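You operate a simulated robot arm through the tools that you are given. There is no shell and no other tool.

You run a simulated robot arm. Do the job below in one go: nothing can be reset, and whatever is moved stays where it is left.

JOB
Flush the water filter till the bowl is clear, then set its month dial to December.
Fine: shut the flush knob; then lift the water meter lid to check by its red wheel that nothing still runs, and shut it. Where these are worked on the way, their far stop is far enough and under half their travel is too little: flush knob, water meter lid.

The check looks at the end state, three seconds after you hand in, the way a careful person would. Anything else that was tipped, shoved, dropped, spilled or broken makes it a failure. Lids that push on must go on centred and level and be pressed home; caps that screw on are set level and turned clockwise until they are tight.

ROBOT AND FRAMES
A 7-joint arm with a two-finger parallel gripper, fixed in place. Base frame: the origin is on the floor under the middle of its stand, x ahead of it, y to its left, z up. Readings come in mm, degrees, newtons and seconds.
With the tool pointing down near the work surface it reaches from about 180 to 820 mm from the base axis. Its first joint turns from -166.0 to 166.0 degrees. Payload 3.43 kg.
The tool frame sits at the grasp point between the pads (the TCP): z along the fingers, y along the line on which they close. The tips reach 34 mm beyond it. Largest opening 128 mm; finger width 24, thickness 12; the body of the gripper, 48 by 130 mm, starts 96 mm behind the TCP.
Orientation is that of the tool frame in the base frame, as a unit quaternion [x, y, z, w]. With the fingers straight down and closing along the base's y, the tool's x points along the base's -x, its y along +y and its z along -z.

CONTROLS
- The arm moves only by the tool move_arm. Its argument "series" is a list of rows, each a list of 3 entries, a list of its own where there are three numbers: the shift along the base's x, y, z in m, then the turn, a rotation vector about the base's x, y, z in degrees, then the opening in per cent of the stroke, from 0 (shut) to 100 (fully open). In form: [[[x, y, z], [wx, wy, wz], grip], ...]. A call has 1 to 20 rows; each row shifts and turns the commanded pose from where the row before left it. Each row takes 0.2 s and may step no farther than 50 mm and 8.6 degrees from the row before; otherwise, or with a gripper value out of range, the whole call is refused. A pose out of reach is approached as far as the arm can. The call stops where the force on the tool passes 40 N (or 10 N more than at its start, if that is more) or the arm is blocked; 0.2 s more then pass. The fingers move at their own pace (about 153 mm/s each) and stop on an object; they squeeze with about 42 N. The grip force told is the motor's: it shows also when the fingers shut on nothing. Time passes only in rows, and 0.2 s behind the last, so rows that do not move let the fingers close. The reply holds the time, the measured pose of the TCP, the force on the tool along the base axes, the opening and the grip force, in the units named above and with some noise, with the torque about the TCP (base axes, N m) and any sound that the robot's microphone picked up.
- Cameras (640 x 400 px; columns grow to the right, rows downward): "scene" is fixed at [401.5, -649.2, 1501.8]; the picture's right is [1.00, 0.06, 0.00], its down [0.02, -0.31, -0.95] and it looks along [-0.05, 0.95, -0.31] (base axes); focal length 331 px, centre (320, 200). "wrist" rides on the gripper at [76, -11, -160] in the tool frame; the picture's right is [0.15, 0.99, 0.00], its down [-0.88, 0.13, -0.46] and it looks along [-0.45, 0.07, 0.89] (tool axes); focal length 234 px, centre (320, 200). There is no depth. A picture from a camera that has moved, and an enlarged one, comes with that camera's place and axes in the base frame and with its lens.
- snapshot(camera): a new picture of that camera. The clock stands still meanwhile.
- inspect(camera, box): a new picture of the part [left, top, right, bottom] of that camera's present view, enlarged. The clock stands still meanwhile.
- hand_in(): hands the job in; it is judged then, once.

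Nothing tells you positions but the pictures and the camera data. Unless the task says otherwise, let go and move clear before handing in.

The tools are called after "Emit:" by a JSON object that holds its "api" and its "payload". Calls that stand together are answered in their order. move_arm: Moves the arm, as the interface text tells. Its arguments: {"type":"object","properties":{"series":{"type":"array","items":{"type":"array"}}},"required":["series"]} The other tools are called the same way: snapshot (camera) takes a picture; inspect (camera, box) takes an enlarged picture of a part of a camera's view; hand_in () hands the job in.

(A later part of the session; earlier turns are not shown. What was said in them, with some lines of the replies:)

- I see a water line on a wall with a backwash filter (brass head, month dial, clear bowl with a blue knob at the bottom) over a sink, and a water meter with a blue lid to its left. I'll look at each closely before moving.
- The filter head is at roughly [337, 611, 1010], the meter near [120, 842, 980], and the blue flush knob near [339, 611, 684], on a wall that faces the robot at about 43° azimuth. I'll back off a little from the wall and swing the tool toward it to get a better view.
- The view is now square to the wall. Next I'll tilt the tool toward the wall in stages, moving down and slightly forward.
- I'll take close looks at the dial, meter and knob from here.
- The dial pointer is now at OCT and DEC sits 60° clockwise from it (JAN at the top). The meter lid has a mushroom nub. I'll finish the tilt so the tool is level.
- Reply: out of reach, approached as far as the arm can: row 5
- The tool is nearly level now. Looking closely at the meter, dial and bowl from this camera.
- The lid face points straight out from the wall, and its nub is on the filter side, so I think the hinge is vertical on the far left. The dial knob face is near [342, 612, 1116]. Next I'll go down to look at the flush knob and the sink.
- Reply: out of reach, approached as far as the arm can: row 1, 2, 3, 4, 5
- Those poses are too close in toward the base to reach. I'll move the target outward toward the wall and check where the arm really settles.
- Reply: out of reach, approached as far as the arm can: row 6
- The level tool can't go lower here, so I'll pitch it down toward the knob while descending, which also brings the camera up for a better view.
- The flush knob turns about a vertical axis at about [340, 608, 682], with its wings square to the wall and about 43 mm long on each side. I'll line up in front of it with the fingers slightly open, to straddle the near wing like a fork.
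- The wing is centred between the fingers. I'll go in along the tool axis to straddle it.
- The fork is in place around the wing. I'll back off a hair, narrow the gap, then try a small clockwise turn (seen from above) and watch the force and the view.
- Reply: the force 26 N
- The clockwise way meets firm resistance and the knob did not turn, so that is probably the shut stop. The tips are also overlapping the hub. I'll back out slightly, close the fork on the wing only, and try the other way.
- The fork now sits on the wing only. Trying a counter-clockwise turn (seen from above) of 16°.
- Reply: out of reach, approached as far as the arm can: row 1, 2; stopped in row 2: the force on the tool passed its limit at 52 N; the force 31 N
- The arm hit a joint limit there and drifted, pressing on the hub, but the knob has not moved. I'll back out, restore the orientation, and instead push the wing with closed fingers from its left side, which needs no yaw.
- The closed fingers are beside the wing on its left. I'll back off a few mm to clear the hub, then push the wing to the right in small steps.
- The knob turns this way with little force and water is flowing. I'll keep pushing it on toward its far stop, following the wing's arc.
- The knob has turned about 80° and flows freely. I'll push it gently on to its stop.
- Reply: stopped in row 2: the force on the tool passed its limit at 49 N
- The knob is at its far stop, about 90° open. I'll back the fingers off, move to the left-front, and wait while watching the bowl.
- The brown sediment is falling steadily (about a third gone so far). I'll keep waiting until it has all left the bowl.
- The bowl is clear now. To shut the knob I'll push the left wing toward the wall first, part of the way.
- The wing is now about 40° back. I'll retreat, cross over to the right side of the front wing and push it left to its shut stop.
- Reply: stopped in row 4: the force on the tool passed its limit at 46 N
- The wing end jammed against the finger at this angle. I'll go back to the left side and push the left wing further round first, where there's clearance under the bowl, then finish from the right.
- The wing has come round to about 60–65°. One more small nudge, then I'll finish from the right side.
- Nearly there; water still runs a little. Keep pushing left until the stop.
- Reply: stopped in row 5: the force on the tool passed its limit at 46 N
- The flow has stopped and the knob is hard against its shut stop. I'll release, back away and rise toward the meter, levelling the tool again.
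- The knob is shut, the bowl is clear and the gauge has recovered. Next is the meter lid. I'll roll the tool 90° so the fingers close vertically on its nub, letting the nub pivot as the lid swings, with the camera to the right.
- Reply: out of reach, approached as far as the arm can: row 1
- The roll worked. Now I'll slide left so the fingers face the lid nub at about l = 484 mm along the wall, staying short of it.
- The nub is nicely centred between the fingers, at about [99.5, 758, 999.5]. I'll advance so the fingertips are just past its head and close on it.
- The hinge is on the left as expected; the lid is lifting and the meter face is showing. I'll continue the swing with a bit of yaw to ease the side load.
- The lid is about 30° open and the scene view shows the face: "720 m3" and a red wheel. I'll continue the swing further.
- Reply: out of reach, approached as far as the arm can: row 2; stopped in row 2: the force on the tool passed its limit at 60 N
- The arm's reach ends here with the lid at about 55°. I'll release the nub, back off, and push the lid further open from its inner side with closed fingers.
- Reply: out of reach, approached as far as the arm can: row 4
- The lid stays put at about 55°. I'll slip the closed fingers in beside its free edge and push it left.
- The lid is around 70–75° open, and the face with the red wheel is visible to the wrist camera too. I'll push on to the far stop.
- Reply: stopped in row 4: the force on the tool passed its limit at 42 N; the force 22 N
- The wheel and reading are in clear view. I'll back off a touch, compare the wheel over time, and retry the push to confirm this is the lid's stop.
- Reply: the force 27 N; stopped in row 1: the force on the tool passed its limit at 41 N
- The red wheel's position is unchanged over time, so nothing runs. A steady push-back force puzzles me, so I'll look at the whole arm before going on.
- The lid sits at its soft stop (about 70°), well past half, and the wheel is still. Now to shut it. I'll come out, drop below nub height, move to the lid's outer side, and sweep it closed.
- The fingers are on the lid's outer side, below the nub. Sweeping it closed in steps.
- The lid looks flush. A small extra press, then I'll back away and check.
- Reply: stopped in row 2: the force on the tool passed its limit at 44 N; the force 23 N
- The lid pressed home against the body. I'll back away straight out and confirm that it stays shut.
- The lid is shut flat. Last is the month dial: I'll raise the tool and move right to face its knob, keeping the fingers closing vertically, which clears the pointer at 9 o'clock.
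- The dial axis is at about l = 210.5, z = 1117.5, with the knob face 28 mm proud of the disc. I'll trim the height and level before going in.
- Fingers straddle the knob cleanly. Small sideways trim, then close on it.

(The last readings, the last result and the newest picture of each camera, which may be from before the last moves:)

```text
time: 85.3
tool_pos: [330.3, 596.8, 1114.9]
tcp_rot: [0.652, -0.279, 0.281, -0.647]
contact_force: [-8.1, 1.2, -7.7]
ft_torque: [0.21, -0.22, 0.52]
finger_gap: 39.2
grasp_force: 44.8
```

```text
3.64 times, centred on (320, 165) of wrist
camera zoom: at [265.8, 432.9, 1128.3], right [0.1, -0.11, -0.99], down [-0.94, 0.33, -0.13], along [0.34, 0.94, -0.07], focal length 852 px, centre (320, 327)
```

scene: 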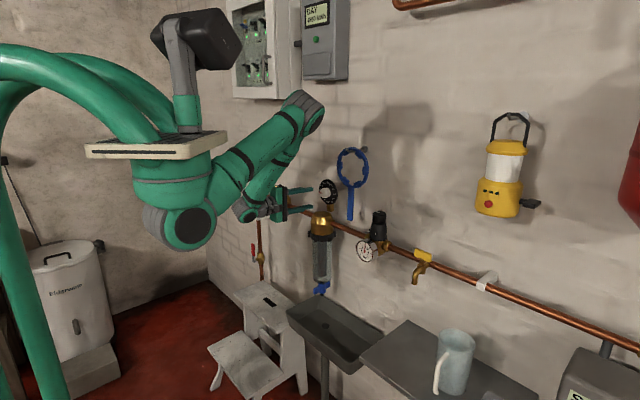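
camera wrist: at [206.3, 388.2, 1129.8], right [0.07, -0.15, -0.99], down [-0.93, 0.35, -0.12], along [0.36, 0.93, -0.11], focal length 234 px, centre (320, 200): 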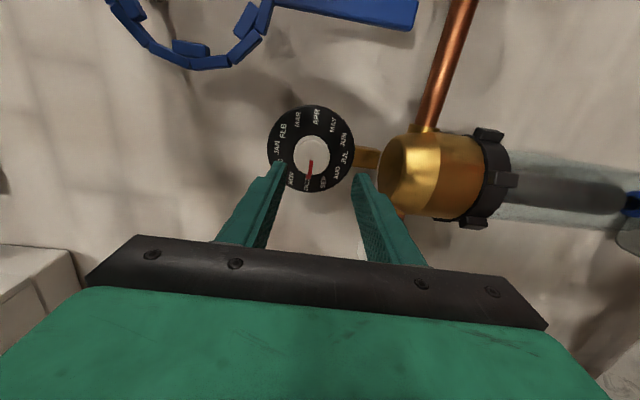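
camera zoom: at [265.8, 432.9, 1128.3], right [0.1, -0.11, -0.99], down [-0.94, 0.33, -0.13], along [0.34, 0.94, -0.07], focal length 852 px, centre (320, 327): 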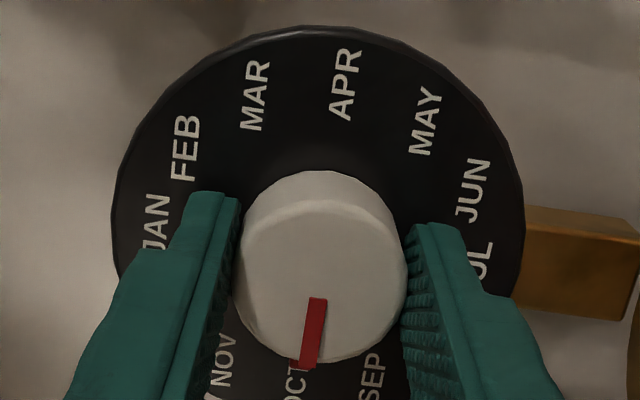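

Gripped. I'll turn clockwise (facing the wall) 15° first to check that the pointer moves toward NOV.

Emit:
{"api": "move_arm", "payload": {"series": [[[0, 0, 0], [5.47, 5.14, 0], 0], [[0, 0, 0], [5.47, 5.14, 0], 0], [[0, 0, 0], [0, 0, 0], 0]]}}

Emit:
{"api": "inspect", "payload": {"camera": "wrist", "box": [250, 110, 390, 220]}}

Emit:
{"api": "inspect", "payload": {"camera": "scene", "box": [280, 165, 360, 225]}}

```text
time: 85.7
tool_pos: [330.0, 597.7, 1115.8]
tcp_rot: [-0.637, 0.313, -0.248, 0.659]
contact_force: [14.5, 10.0, 20.9]
ft_torque: [0.53, -0.47, 0.96]
finger_gap: 39.6
grasp_force: 44.7
stopped in row 2: the force on the tool passed its limit at 50 N (the readings are from after the stop); the commanded pose is now the measured one
```

```text
3.64 times, centred on (320, 165) of wrist
camera zoom: at [265.7, 432.5, 1120.4], right [0.03, -0.04, -1.0], down [-0.94, 0.34, -0.04], along [0.34, 0.94, -0.03], focal length 852 px, centre (320, 327)
```

zoom: 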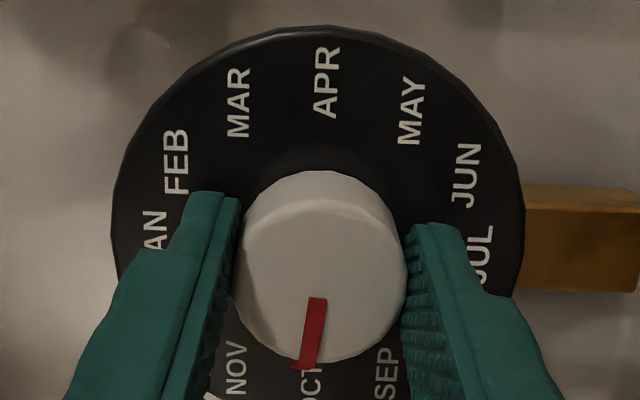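

```text
6.67 times, centred on (320, 195) of scene
camera zoom: at [401.5, -649.2, 1501.8], right [1.0, 0.06, 0.0], down [0.02, -0.31, -0.95], along [-0.05, 0.95, -0.31], focal length 2209 px, centre (320, 233)
```

zoom: 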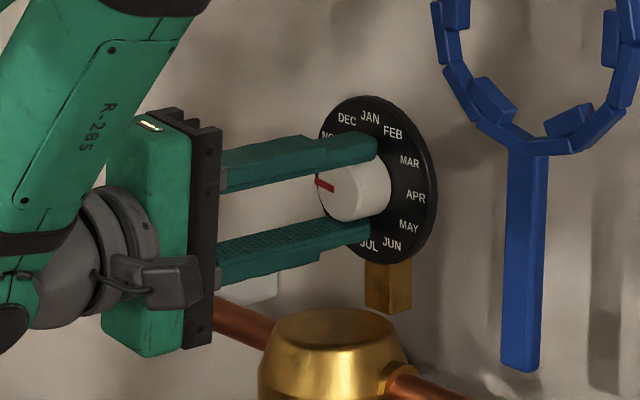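

The pointer began to move with the grip, but the forces came from misalignment, not from the dial. I'll open, let the arm settle, and re-grip with better centring.

Emit:
{"api": "move_arm", "payload": {"series": [[[0, 0, 0], [0, 0, 0], 45], [[0, 0, 0], [0, 0, 0], 45], [[0, 0, 0], [0, 0, 0], 45]]}}

Emit:
{"api": "inspect", "payload": {"camera": "wrist", "box": [250, 110, 390, 220]}}

Emit:
{"api": "inspect", "payload": {"camera": "scene", "box": [300, 170, 350, 210]}}

```text
time: 86.5
tool_pos: [329.9, 597.3, 1112.8]
tcp_rot: [-0.64, 0.313, -0.248, 0.657]
contact_force: [0.3, 0.5, 0.8]
ft_torque: [-0.02, -0.01, -0.01]
finger_gap: 57.5
grasp_force: 0.0
```

```text
3.64 times, centred on (320, 165) of wrist
camera zoom: at [265.1, 431.5, 1119.3], right [0.03, -0.05, -1.0], down [-0.94, 0.33, -0.04], along [0.34, 0.94, -0.04], focal length 852 px, centre (320, 327)
```

zoom: 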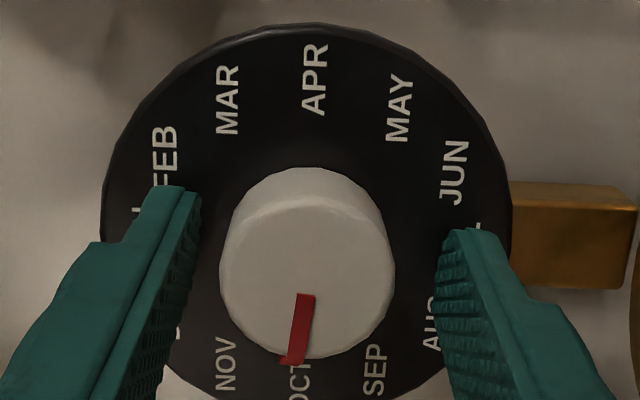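

```text
10.00 times, centred on (325, 190) of scene
camera zoom: at [401.5, -649.2, 1501.8], right [1.0, 0.06, 0.0], down [0.02, -0.31, -0.95], along [-0.05, 0.95, -0.31], focal length 3314 px, centre (270, 300)
```

zoom: 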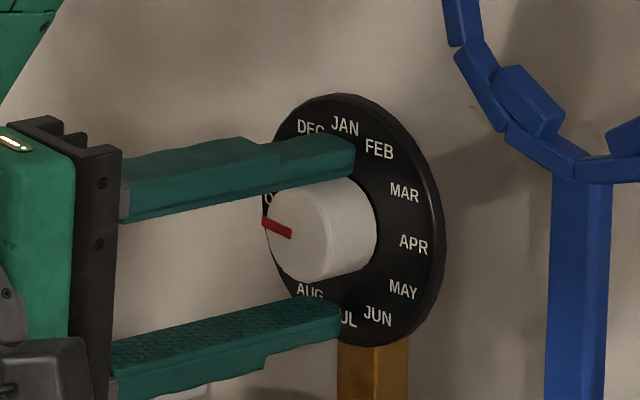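

Emit:
{"api": "move_arm", "payload": {"series": [[[0, 0, 0.0028], [0, 0, 0], 45], [[0, 0, 0], [0, 0, 0], 0], [[0, 0, 0], [0, 0, 0], 0], [[0, 0, 0], [0, 0, 0], 0]]}}

Emit:
{"api": "move_arm", "payload": {"series": [[[0, 0, 0], [2.2, 2.05, 0], 0], [[0, 0, 0], [2.2, 2.05, 0], 0], [[0, 0, 0], [2.2, 2.05, 0], 0], [[0, 0, 0], [0, 0, 0], 0]]}}

Emit:
{"api": "inspect", "payload": {"camera": "wrist", "box": [250, 110, 390, 220]}}

```text
time: 87.5
tool_pos: [328.7, 595.2, 1115.1]
tcp_rot: [-0.638, 0.313, -0.247, 0.658]
contact_force: [2.7, 2.5, 35.3]
ft_torque: [0.96, -0.88, 0.09]
finger_gap: 39.5
grasp_force: 44.8
```

```text
time: 88.7
tool_pos: [328.2, 596.1, 1115.1]
tcp_rot: [-0.616, 0.361, -0.195, 0.673]
contact_force: [-0.4, 4.1, -1.2]
ft_torque: [-0.08, 0.11, -0.61]
finger_gap: 39.6
grasp_force: 44.7
stopped in row 4: the force on the tool passed its limit at 46 N (the readings are from after the stop); the commanded pose is now the measured one
```

```text
3.64 times, centred on (320, 165) of wrist
camera zoom: at [264.7, 430.6, 1110.8], right [-0.08, 0.06, -0.99], down [-0.94, 0.33, 0.1], along [0.33, 0.94, 0.03], focal length 852 px, centre (320, 327)
```

zoom: 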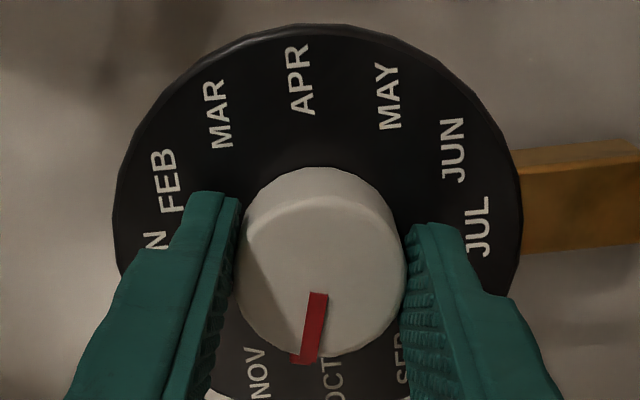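

The pointer is about halfway to NOV and the load has relaxed. I'll carry on in small steps.

Emit:
{"api": "move_arm", "payload": {"series": [[[0, 0, 0], [2.2, 2.05, 0], 0], [[0, 0, 0], [2.2, 2.05, 0], 0], [[0, 0, 0], [2.2, 2.05, 0], 0], [[0, 0, 0], [2.2, 2.05, 0], 0]]}}

Emit:
{"api": "inspect", "payload": {"camera": "wrist", "box": [250, 110, 390, 220]}}

```text
time: 89.7
tool_pos: [328.8, 595.1, 1114.8]
tcp_rot: [-0.574, 0.423, -0.121, 0.69]
contact_force: [-0.7, 5.7, -5.3]
ft_torque: [-0.23, 0.25, -0.27]
finger_gap: 39.2
grasp_force: 45.2
```

```text
3.64 times, centred on (320, 165) of wrist
camera zoom: at [262.7, 432.6, 1094.3], right [-0.22, 0.21, -0.95], down [-0.91, 0.3, 0.28], along [0.35, 0.93, 0.13], focal length 852 px, centre (320, 327)
```

zoom: 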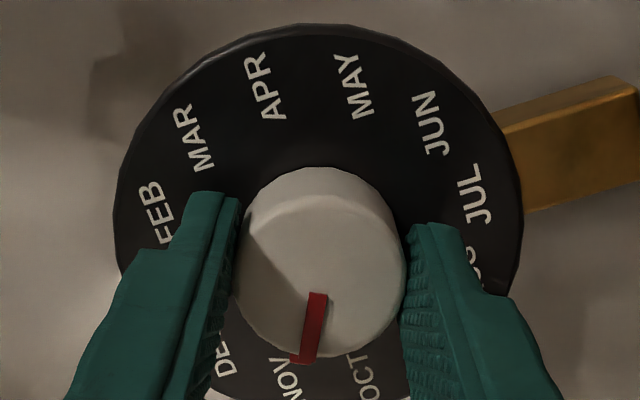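

Going smoothly, nearly at NOV. Continuing.

Emit:
{"api": "move_arm", "payload": {"series": [[[0, 0, 0], [2.2, 2.05, 0], 0], [[0, 0, 0], [2.2, 2.05, 0], 0], [[0, 0, 0], [2.2, 2.05, 0], 0], [[0, 0, 0], [2.2, 2.05, 0], 0], [[0, 0, 0], [2.2, 2.05, 0], 0], [[0, 0, 0], [2.2, 2.05, 0], 0]]}}

Emit:
{"api": "inspect", "payload": {"camera": "wrist", "box": [250, 110, 390, 220]}}

Emit:
{"api": "inspect", "payload": {"camera": "scene", "box": [300, 170, 350, 210]}}

```text
time: 91.1
tool_pos: [328.6, 595.6, 1115.0]
tcp_rot: [-0.502, 0.506, -0.009, 0.702]
contact_force: [-13.2, -1.7, -19.2]
ft_torque: [-0.39, 0.35, 0.0]
finger_gap: 39.4
grasp_force: 45.0
```

```text
3.64 times, centred on (320, 165) of wrist
camera zoom: at [255.9, 439.9, 1072.0], right [-0.42, 0.41, -0.81], down [-0.82, 0.21, 0.53], along [0.39, 0.89, 0.25], focal length 852 px, centre (320, 327)
```

zoom: 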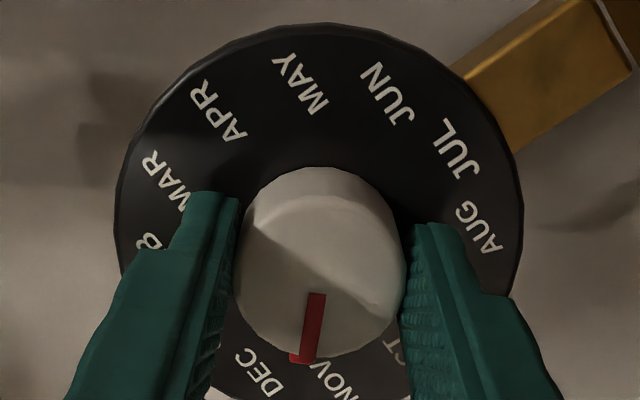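

```text
10.00 times, centred on (325, 190) of scene
camera zoom: at [401.5, -649.2, 1501.8], right [1.0, 0.06, 0.0], down [0.02, -0.31, -0.95], along [-0.05, 0.95, -0.31], focal length 3314 px, centre (270, 300)
```

zoom: 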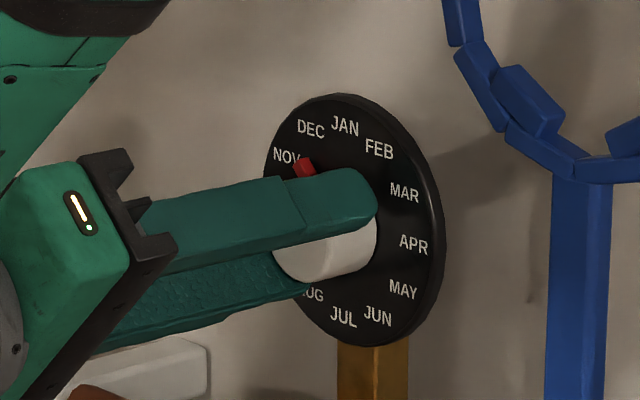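

Halfway between NOV and DEC. The remaining 15° or so, with a small height trim.

Emit:
{"api": "move_arm", "payload": {"series": [[[0, 0, -0.0008], [2.2, 2.05, 0], 0], [[0, 0, -0.0008], [2.2, 2.05, 0], 0], [[0, 0, 0], [2.2, 2.05, 0], 0], [[0, 0, 0], [2.2, 2.05, 0], 0], [[0, 0, 0], [2.2, 2.05, 0], 0]]}}

Emit:
{"api": "inspect", "payload": {"camera": "wrist", "box": [250, 110, 390, 220]}}

Emit:
{"api": "inspect", "payload": {"camera": "scene", "box": [300, 170, 350, 210]}}

```text
time: 92.3
tool_pos: [328.1, 596.0, 1113.4]
tcp_rot: [-0.431, 0.564, 0.084, 0.699]
contact_force: [-15.2, -3.1, -11.6]
ft_torque: [-0.67, 0.28, 0.05]
finger_gap: 39.7
grasp_force: 44.9
```

```text
3.64 times, centred on (320, 165) of wrist
camera zoom: at [246.6, 450.1, 1055.8], right [-0.55, 0.55, -0.63], down [-0.71, 0.09, 0.7], along [0.44, 0.83, 0.35], focal length 852 px, centre (320, 327)
```

zoom: 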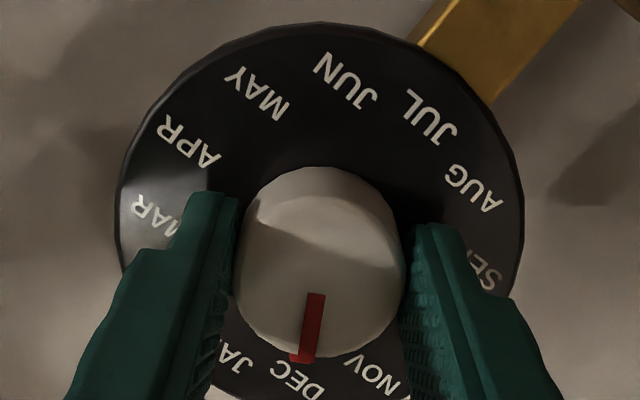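

```text
10.00 times, centred on (325, 190) of scene
camera zoom: at [401.5, -649.2, 1501.8], right [1.0, 0.06, 0.0], down [0.02, -0.31, -0.95], along [-0.05, 0.95, -0.31], focal length 3314 px, centre (270, 300)
```

zoom: 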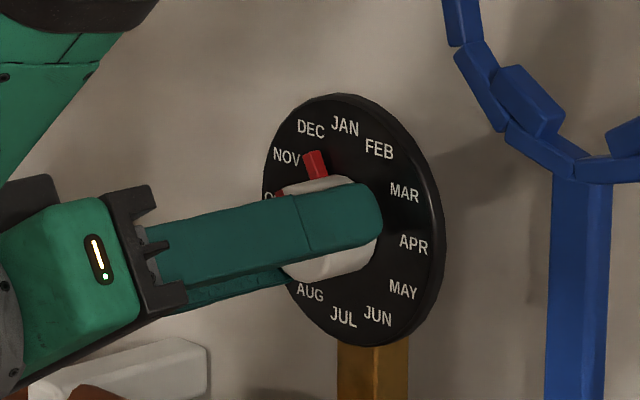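

The pointer now lines up with DEC (59.5° turned). I'll open the fingers, back straight out, and check.

Emit:
{"api": "move_arm", "payload": {"series": [[[0, 0, 0], [0, 0, 0], 45], [[0, 0, 0], [0, 0, 0], 45], [[0, 0, 0], [0, 0, 0], 45], [[-0.0182, -0.0171, 0], [0, 0, 0], 45], [[-0.0182, -0.0171, 0], [0, 0, 0], 45], [[0, 0, 0], [0, 0, 0], 45]]}}

Emit:
{"api": "inspect", "payload": {"camera": "wrist", "box": [250, 80, 390, 190]}}

Emit:
{"api": "inspect", "payload": {"camera": "scene", "box": [300, 170, 350, 210]}}

```text
time: 93.7
tool_pos: [291.7, 562.2, 1112.8]
tcp_rot: [-0.43, 0.565, 0.082, 0.7]
contact_force: [0.7, -0.2, -1.0]
ft_torque: [-0.02, 0.03, 0.0]
finger_gap: 57.8
grasp_force: 0.1
```

```text
3.64 times, centred on (320, 135) of wrist
camera zoom: at [210.6, 415.4, 1055.3], right [-0.54, 0.56, -0.63], down [-0.71, 0.09, 0.7], along [0.44, 0.83, 0.35], focal length 852 px, centre (320, 436)
```

zoom: 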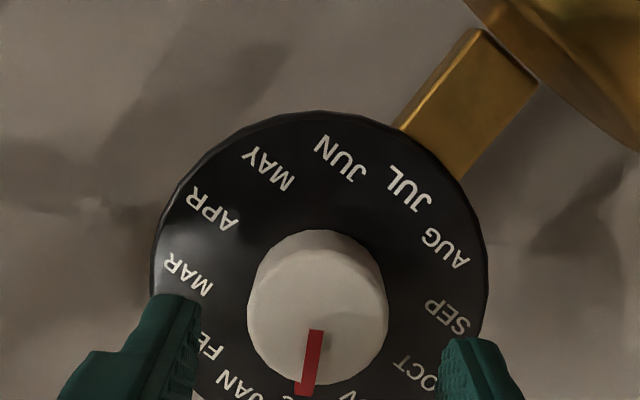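

```text
10.00 times, centred on (325, 190) of scene
camera zoom: at [401.5, -649.2, 1501.8], right [1.0, 0.06, 0.0], down [0.02, -0.31, -0.95], along [-0.05, 0.95, -0.31], focal length 3314 px, centre (270, 300)
```

zoom: 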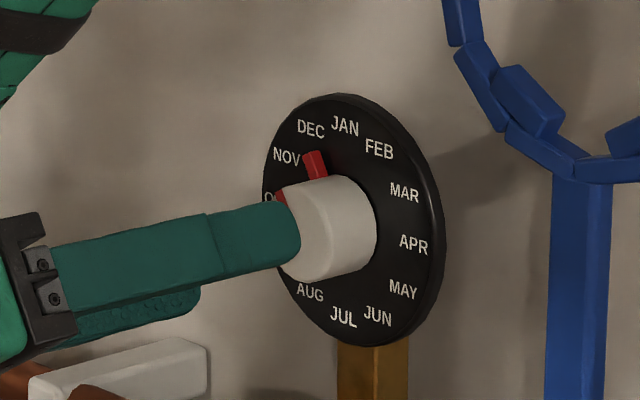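

Emit:
{"api": "move_arm", "payload": {"series": [[[-0.0182, -0.0171, 0], [0, 0, 0], 45], [[-0.0137, 0.0146, 0], [0, 0, 0], 45], [[-0.0205, 0.0219, 0], [0, 0, 0], 45], [[-0.0205, 0.0219, -0.01], [0, 0, 0], 45], [[-0.0205, 0.0219, -0.01], [0, 0, 0], 30], [[0, 0, 0], [0, 0, 0], 30]]}}

Emit:
{"api": "snapshot", "payload": {"camera": "scene"}}

Emit:
{"api": "inspect", "payload": {"camera": "scene", "box": [305, 170, 350, 210]}}

Emit:
{"api": "snapshot", "payload": {"camera": "wrist"}}

```text
time: 95.1
tool_pos: [197.9, 625.3, 1093.3]
tcp_rot: [-0.43, 0.565, 0.082, 0.7]
contact_force: [-1.2, 0.9, -0.9]
ft_torque: [0.01, -0.02, 0.02]
finger_gap: 38.4
grasp_force: 0.1
```

```text
taken
```

scene: 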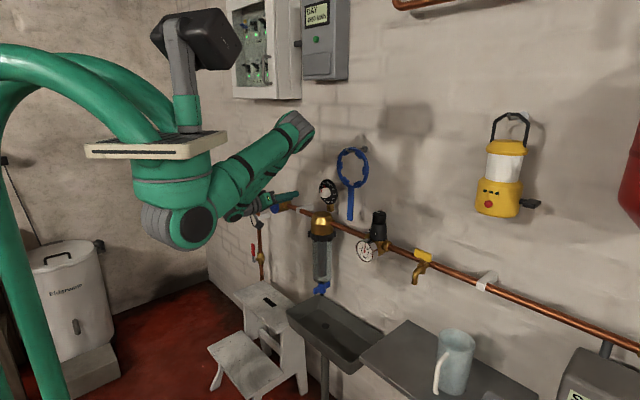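

```text
10.00 times, centred on (328, 190) of scene
camera zoom: at [401.5, -649.2, 1501.8], right [1.0, 0.06, 0.0], down [0.02, -0.31, -0.95], along [-0.05, 0.95, -0.31], focal length 3314 px, centre (245, 300)
```

zoom: 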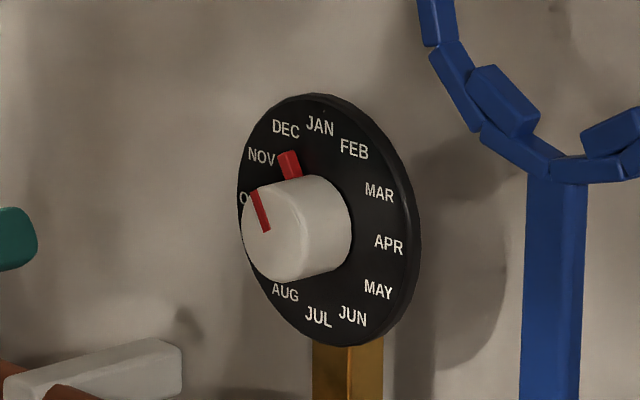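

```text
taken
camera wrist: at [116.4, 479.7, 1035.3], right [-0.54, 0.56, -0.63], down [-0.71, 0.09, 0.7], along [0.44, 0.83, 0.35], focal length 234 px, centre (320, 200)
```

wrist: 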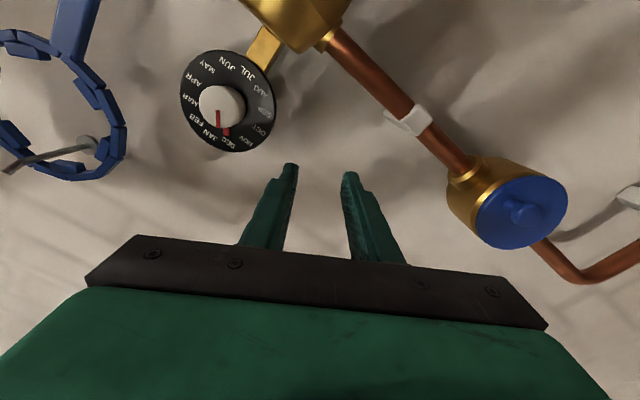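

Emit:
{"api": "inspect", "payload": {"camera": "wrist", "box": [170, 40, 290, 160]}}

Emit:
{"api": "inspect", "payload": {"camera": "wrist", "box": [430, 140, 590, 260]}}

Emit:
{"api": "inspect", "payload": {"camera": "scene", "box": [290, 210, 380, 310]}}

Emit:
{"api": "inspect", "payload": {"camera": "scene", "box": [245, 180, 315, 235]}}

```text
3.33 times, centred on (230, 100) of wrist
camera zoom: at [116.4, 479.7, 1035.3], right [-0.54, 0.56, -0.63], down [-0.71, 0.09, 0.7], along [0.44, 0.83, 0.35], focal length 781 px, centre (620, 533)
```

zoom: 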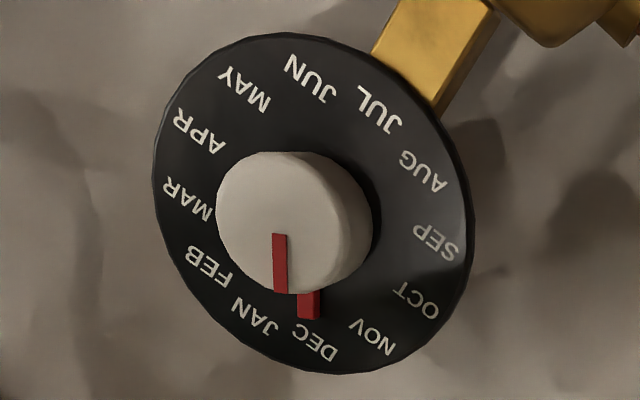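

```text
3.33 times, centred on (510, 200) of wrist
camera zoom: at [116.4, 479.7, 1035.3], right [-0.54, 0.56, -0.63], down [-0.71, 0.09, 0.7], along [0.44, 0.83, 0.35], focal length 781 px, centre (-313, 200)
```

zoom: 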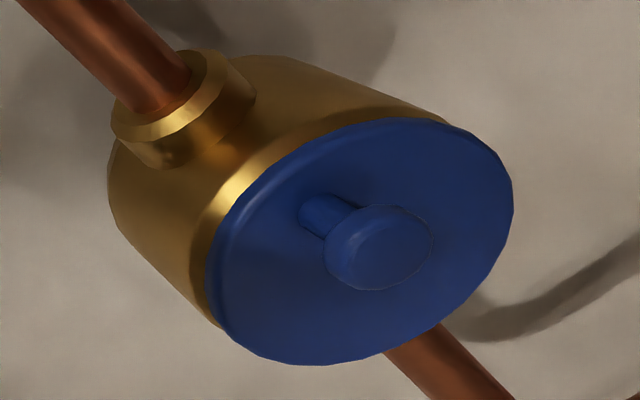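

```text
4.00 times, centred on (335, 260) of scene
camera zoom: at [401.5, -649.2, 1501.8], right [1.0, 0.06, 0.0], down [0.02, -0.31, -0.95], along [-0.05, 0.95, -0.31], focal length 1326 px, centre (260, -40)
```

zoom: 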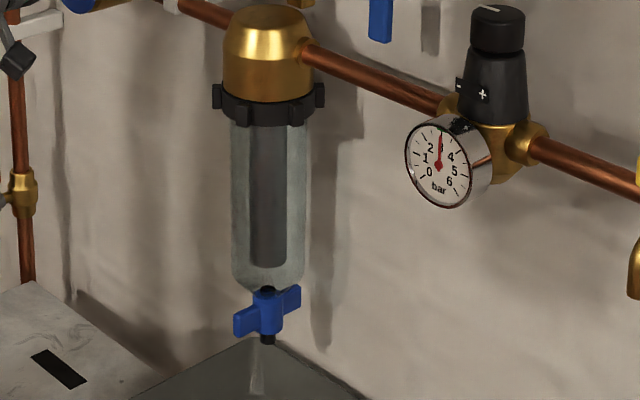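

```text
7.27 times, centred on (280, 208) of scene
camera zoom: at [401.5, -649.2, 1501.8], right [1.0, 0.06, 0.0], down [0.02, -0.31, -0.95], along [-0.05, 0.95, -0.31], focal length 2410 px, centre (611, 146)
```

zoom: 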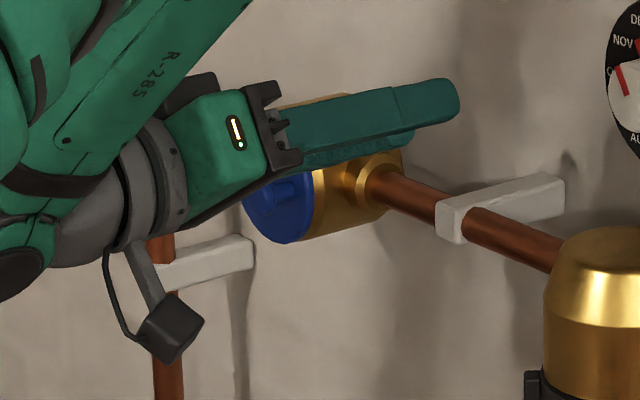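

Emit:
{"api": "inspect", "payload": {"camera": "wrist", "box": [195, 75, 265, 155]}}

Emit:
{"api": "inspect", "payload": {"camera": "scene", "box": [315, 175, 345, 205]}}

```text
5.00 times, centred on (230, 115) of wrist
camera zoom: at [116.4, 479.7, 1035.3], right [-0.54, 0.56, -0.63], down [-0.71, 0.09, 0.7], along [0.44, 0.83, 0.35], focal length 1171 px, centre (770, 625)
```

zoom: 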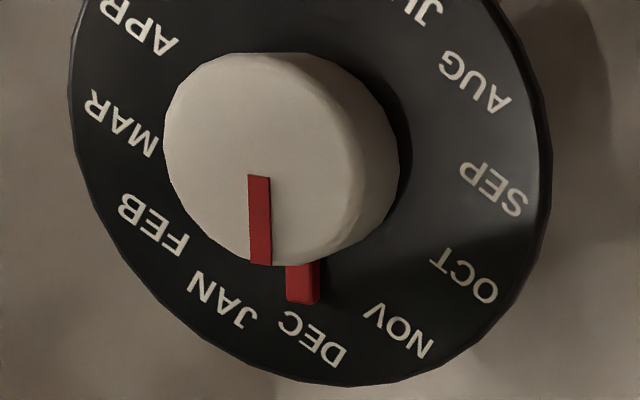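

```text
13.33 times, centred on (330, 190) of scene
camera zoom: at [401.5, -649.2, 1501.8], right [1.0, 0.06, 0.0], down [0.02, -0.31, -0.95], along [-0.05, 0.95, -0.31], focal length 4418 px, centre (187, 333)
```

zoom: 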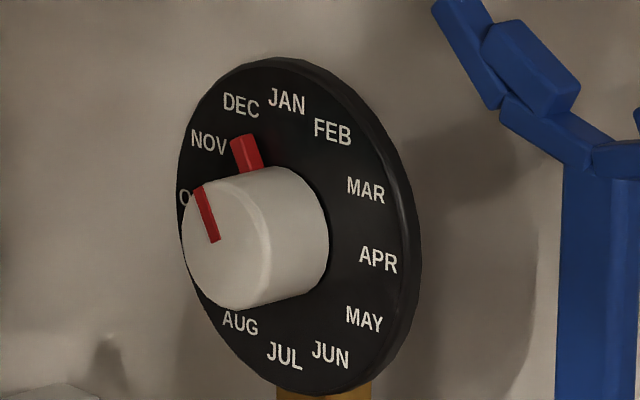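

By projecting the pointer and labels into the dial plane, the pointer sits at 29.3° against DEC's 30.1°. Lid and knob are shut and the bowl is clear. I'll withdraw a bit more and take a last look.

Emit:
{"api": "move_arm", "payload": {"series": [[[-0.0182, 0.0055, 0.02], [0, 0, 0], 30], [[-0.0182, 0.0055, 0.02], [0, 0, 0], 30], [[0, 0, 0], [0, 0, 0], 30], [[0, 0, 0], [0, 0, 0], 30]]}}

Emit:
{"api": "snapshot", "payload": {"camera": "scene"}}

Emit:
{"api": "inspect", "payload": {"camera": "scene", "box": [290, 250, 360, 310]}}

Emit:
{"api": "inspect", "payload": {"camera": "scene", "box": [245, 170, 345, 235]}}

```text
time: 96.1
tool_pos: [161.5, 635.9, 1132.6]
tcp_rot: [-0.431, 0.564, 0.083, 0.7]
contact_force: [-0.1, 0.2, -0.5]
ft_torque: [0.01, -0.02, 0.0]
finger_gap: 38.6
grasp_force: 0.2
```

```text
taken
```

scene: 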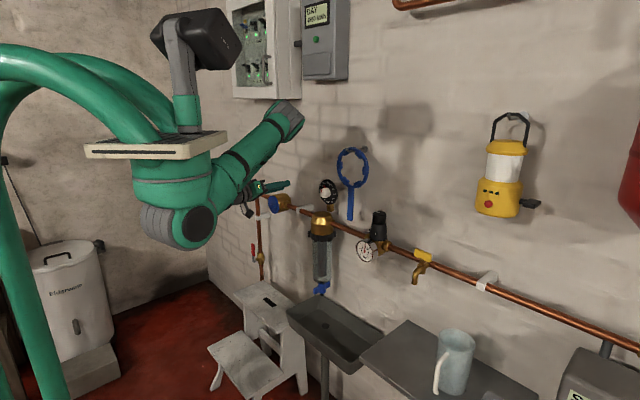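

```text
6.67 times, centred on (325, 280) of scene
camera zoom: at [401.5, -649.2, 1501.8], right [1.0, 0.06, 0.0], down [0.02, -0.31, -0.95], along [-0.05, 0.95, -0.31], focal length 2209 px, centre (287, -333)
```

zoom: 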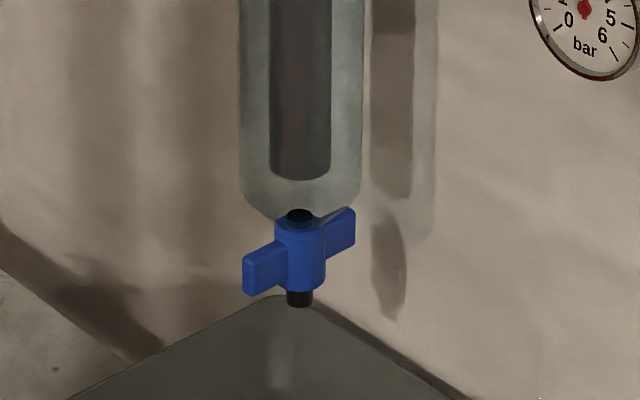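

```text
6.15 times, centred on (295, 202) of scene
camera zoom: at [401.5, -649.2, 1501.8], right [1.0, 0.06, 0.0], down [0.02, -0.31, -0.95], along [-0.05, 0.95, -0.31], focal length 2039 px, centre (474, 185)
```

zoom: 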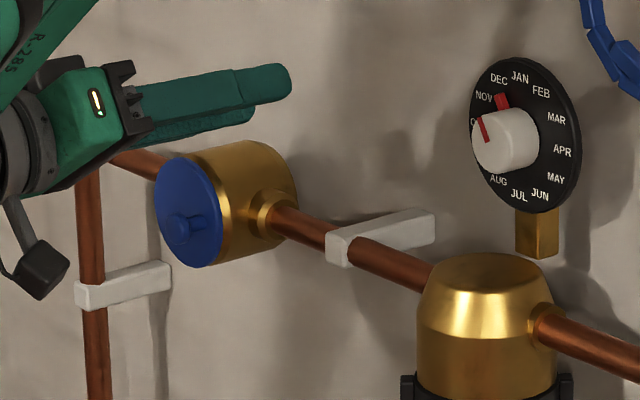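

The flush knob is back at its shut position with no flow, the bowl is clear, the meter lid is flat and shut, and the dial points to DEC. The arm is clear and nothing else has been disturbed, so I'm handing in.

Emit:
{"api": "hand_in", "payload": {}}

```text
The job is handed in.
```

The filter is flushed, the bowl is clear, and the month dial is set to December. I've handed the job in but haven't seen a result from the check.

- **Flush:** I opened the flush knob to its far stop and let it run about 20 seconds, until all the brown sediment had left the bowl. I then pushed the knob back to its shut stop. The flow ended and the pressure gauge returned to about 3 bar.
- **Water meter:** I opened the lid about 70°, where it pushed back as if at its stop. The red wheel stayed in the same position while I watched, so nothing is still running. I pressed the lid shut and it sits flat.
- **Dial:** The pointer went from October to December and lines up to within about 1°.

I pressed against some parts harder than intended, and the arm stopped itself at 40–60 N each time. It happened at the knob's hub and wing, the lid, and while turning the dial. I saw no damage or movement from it in the final pictures. The arm has let go and is clear of everything.
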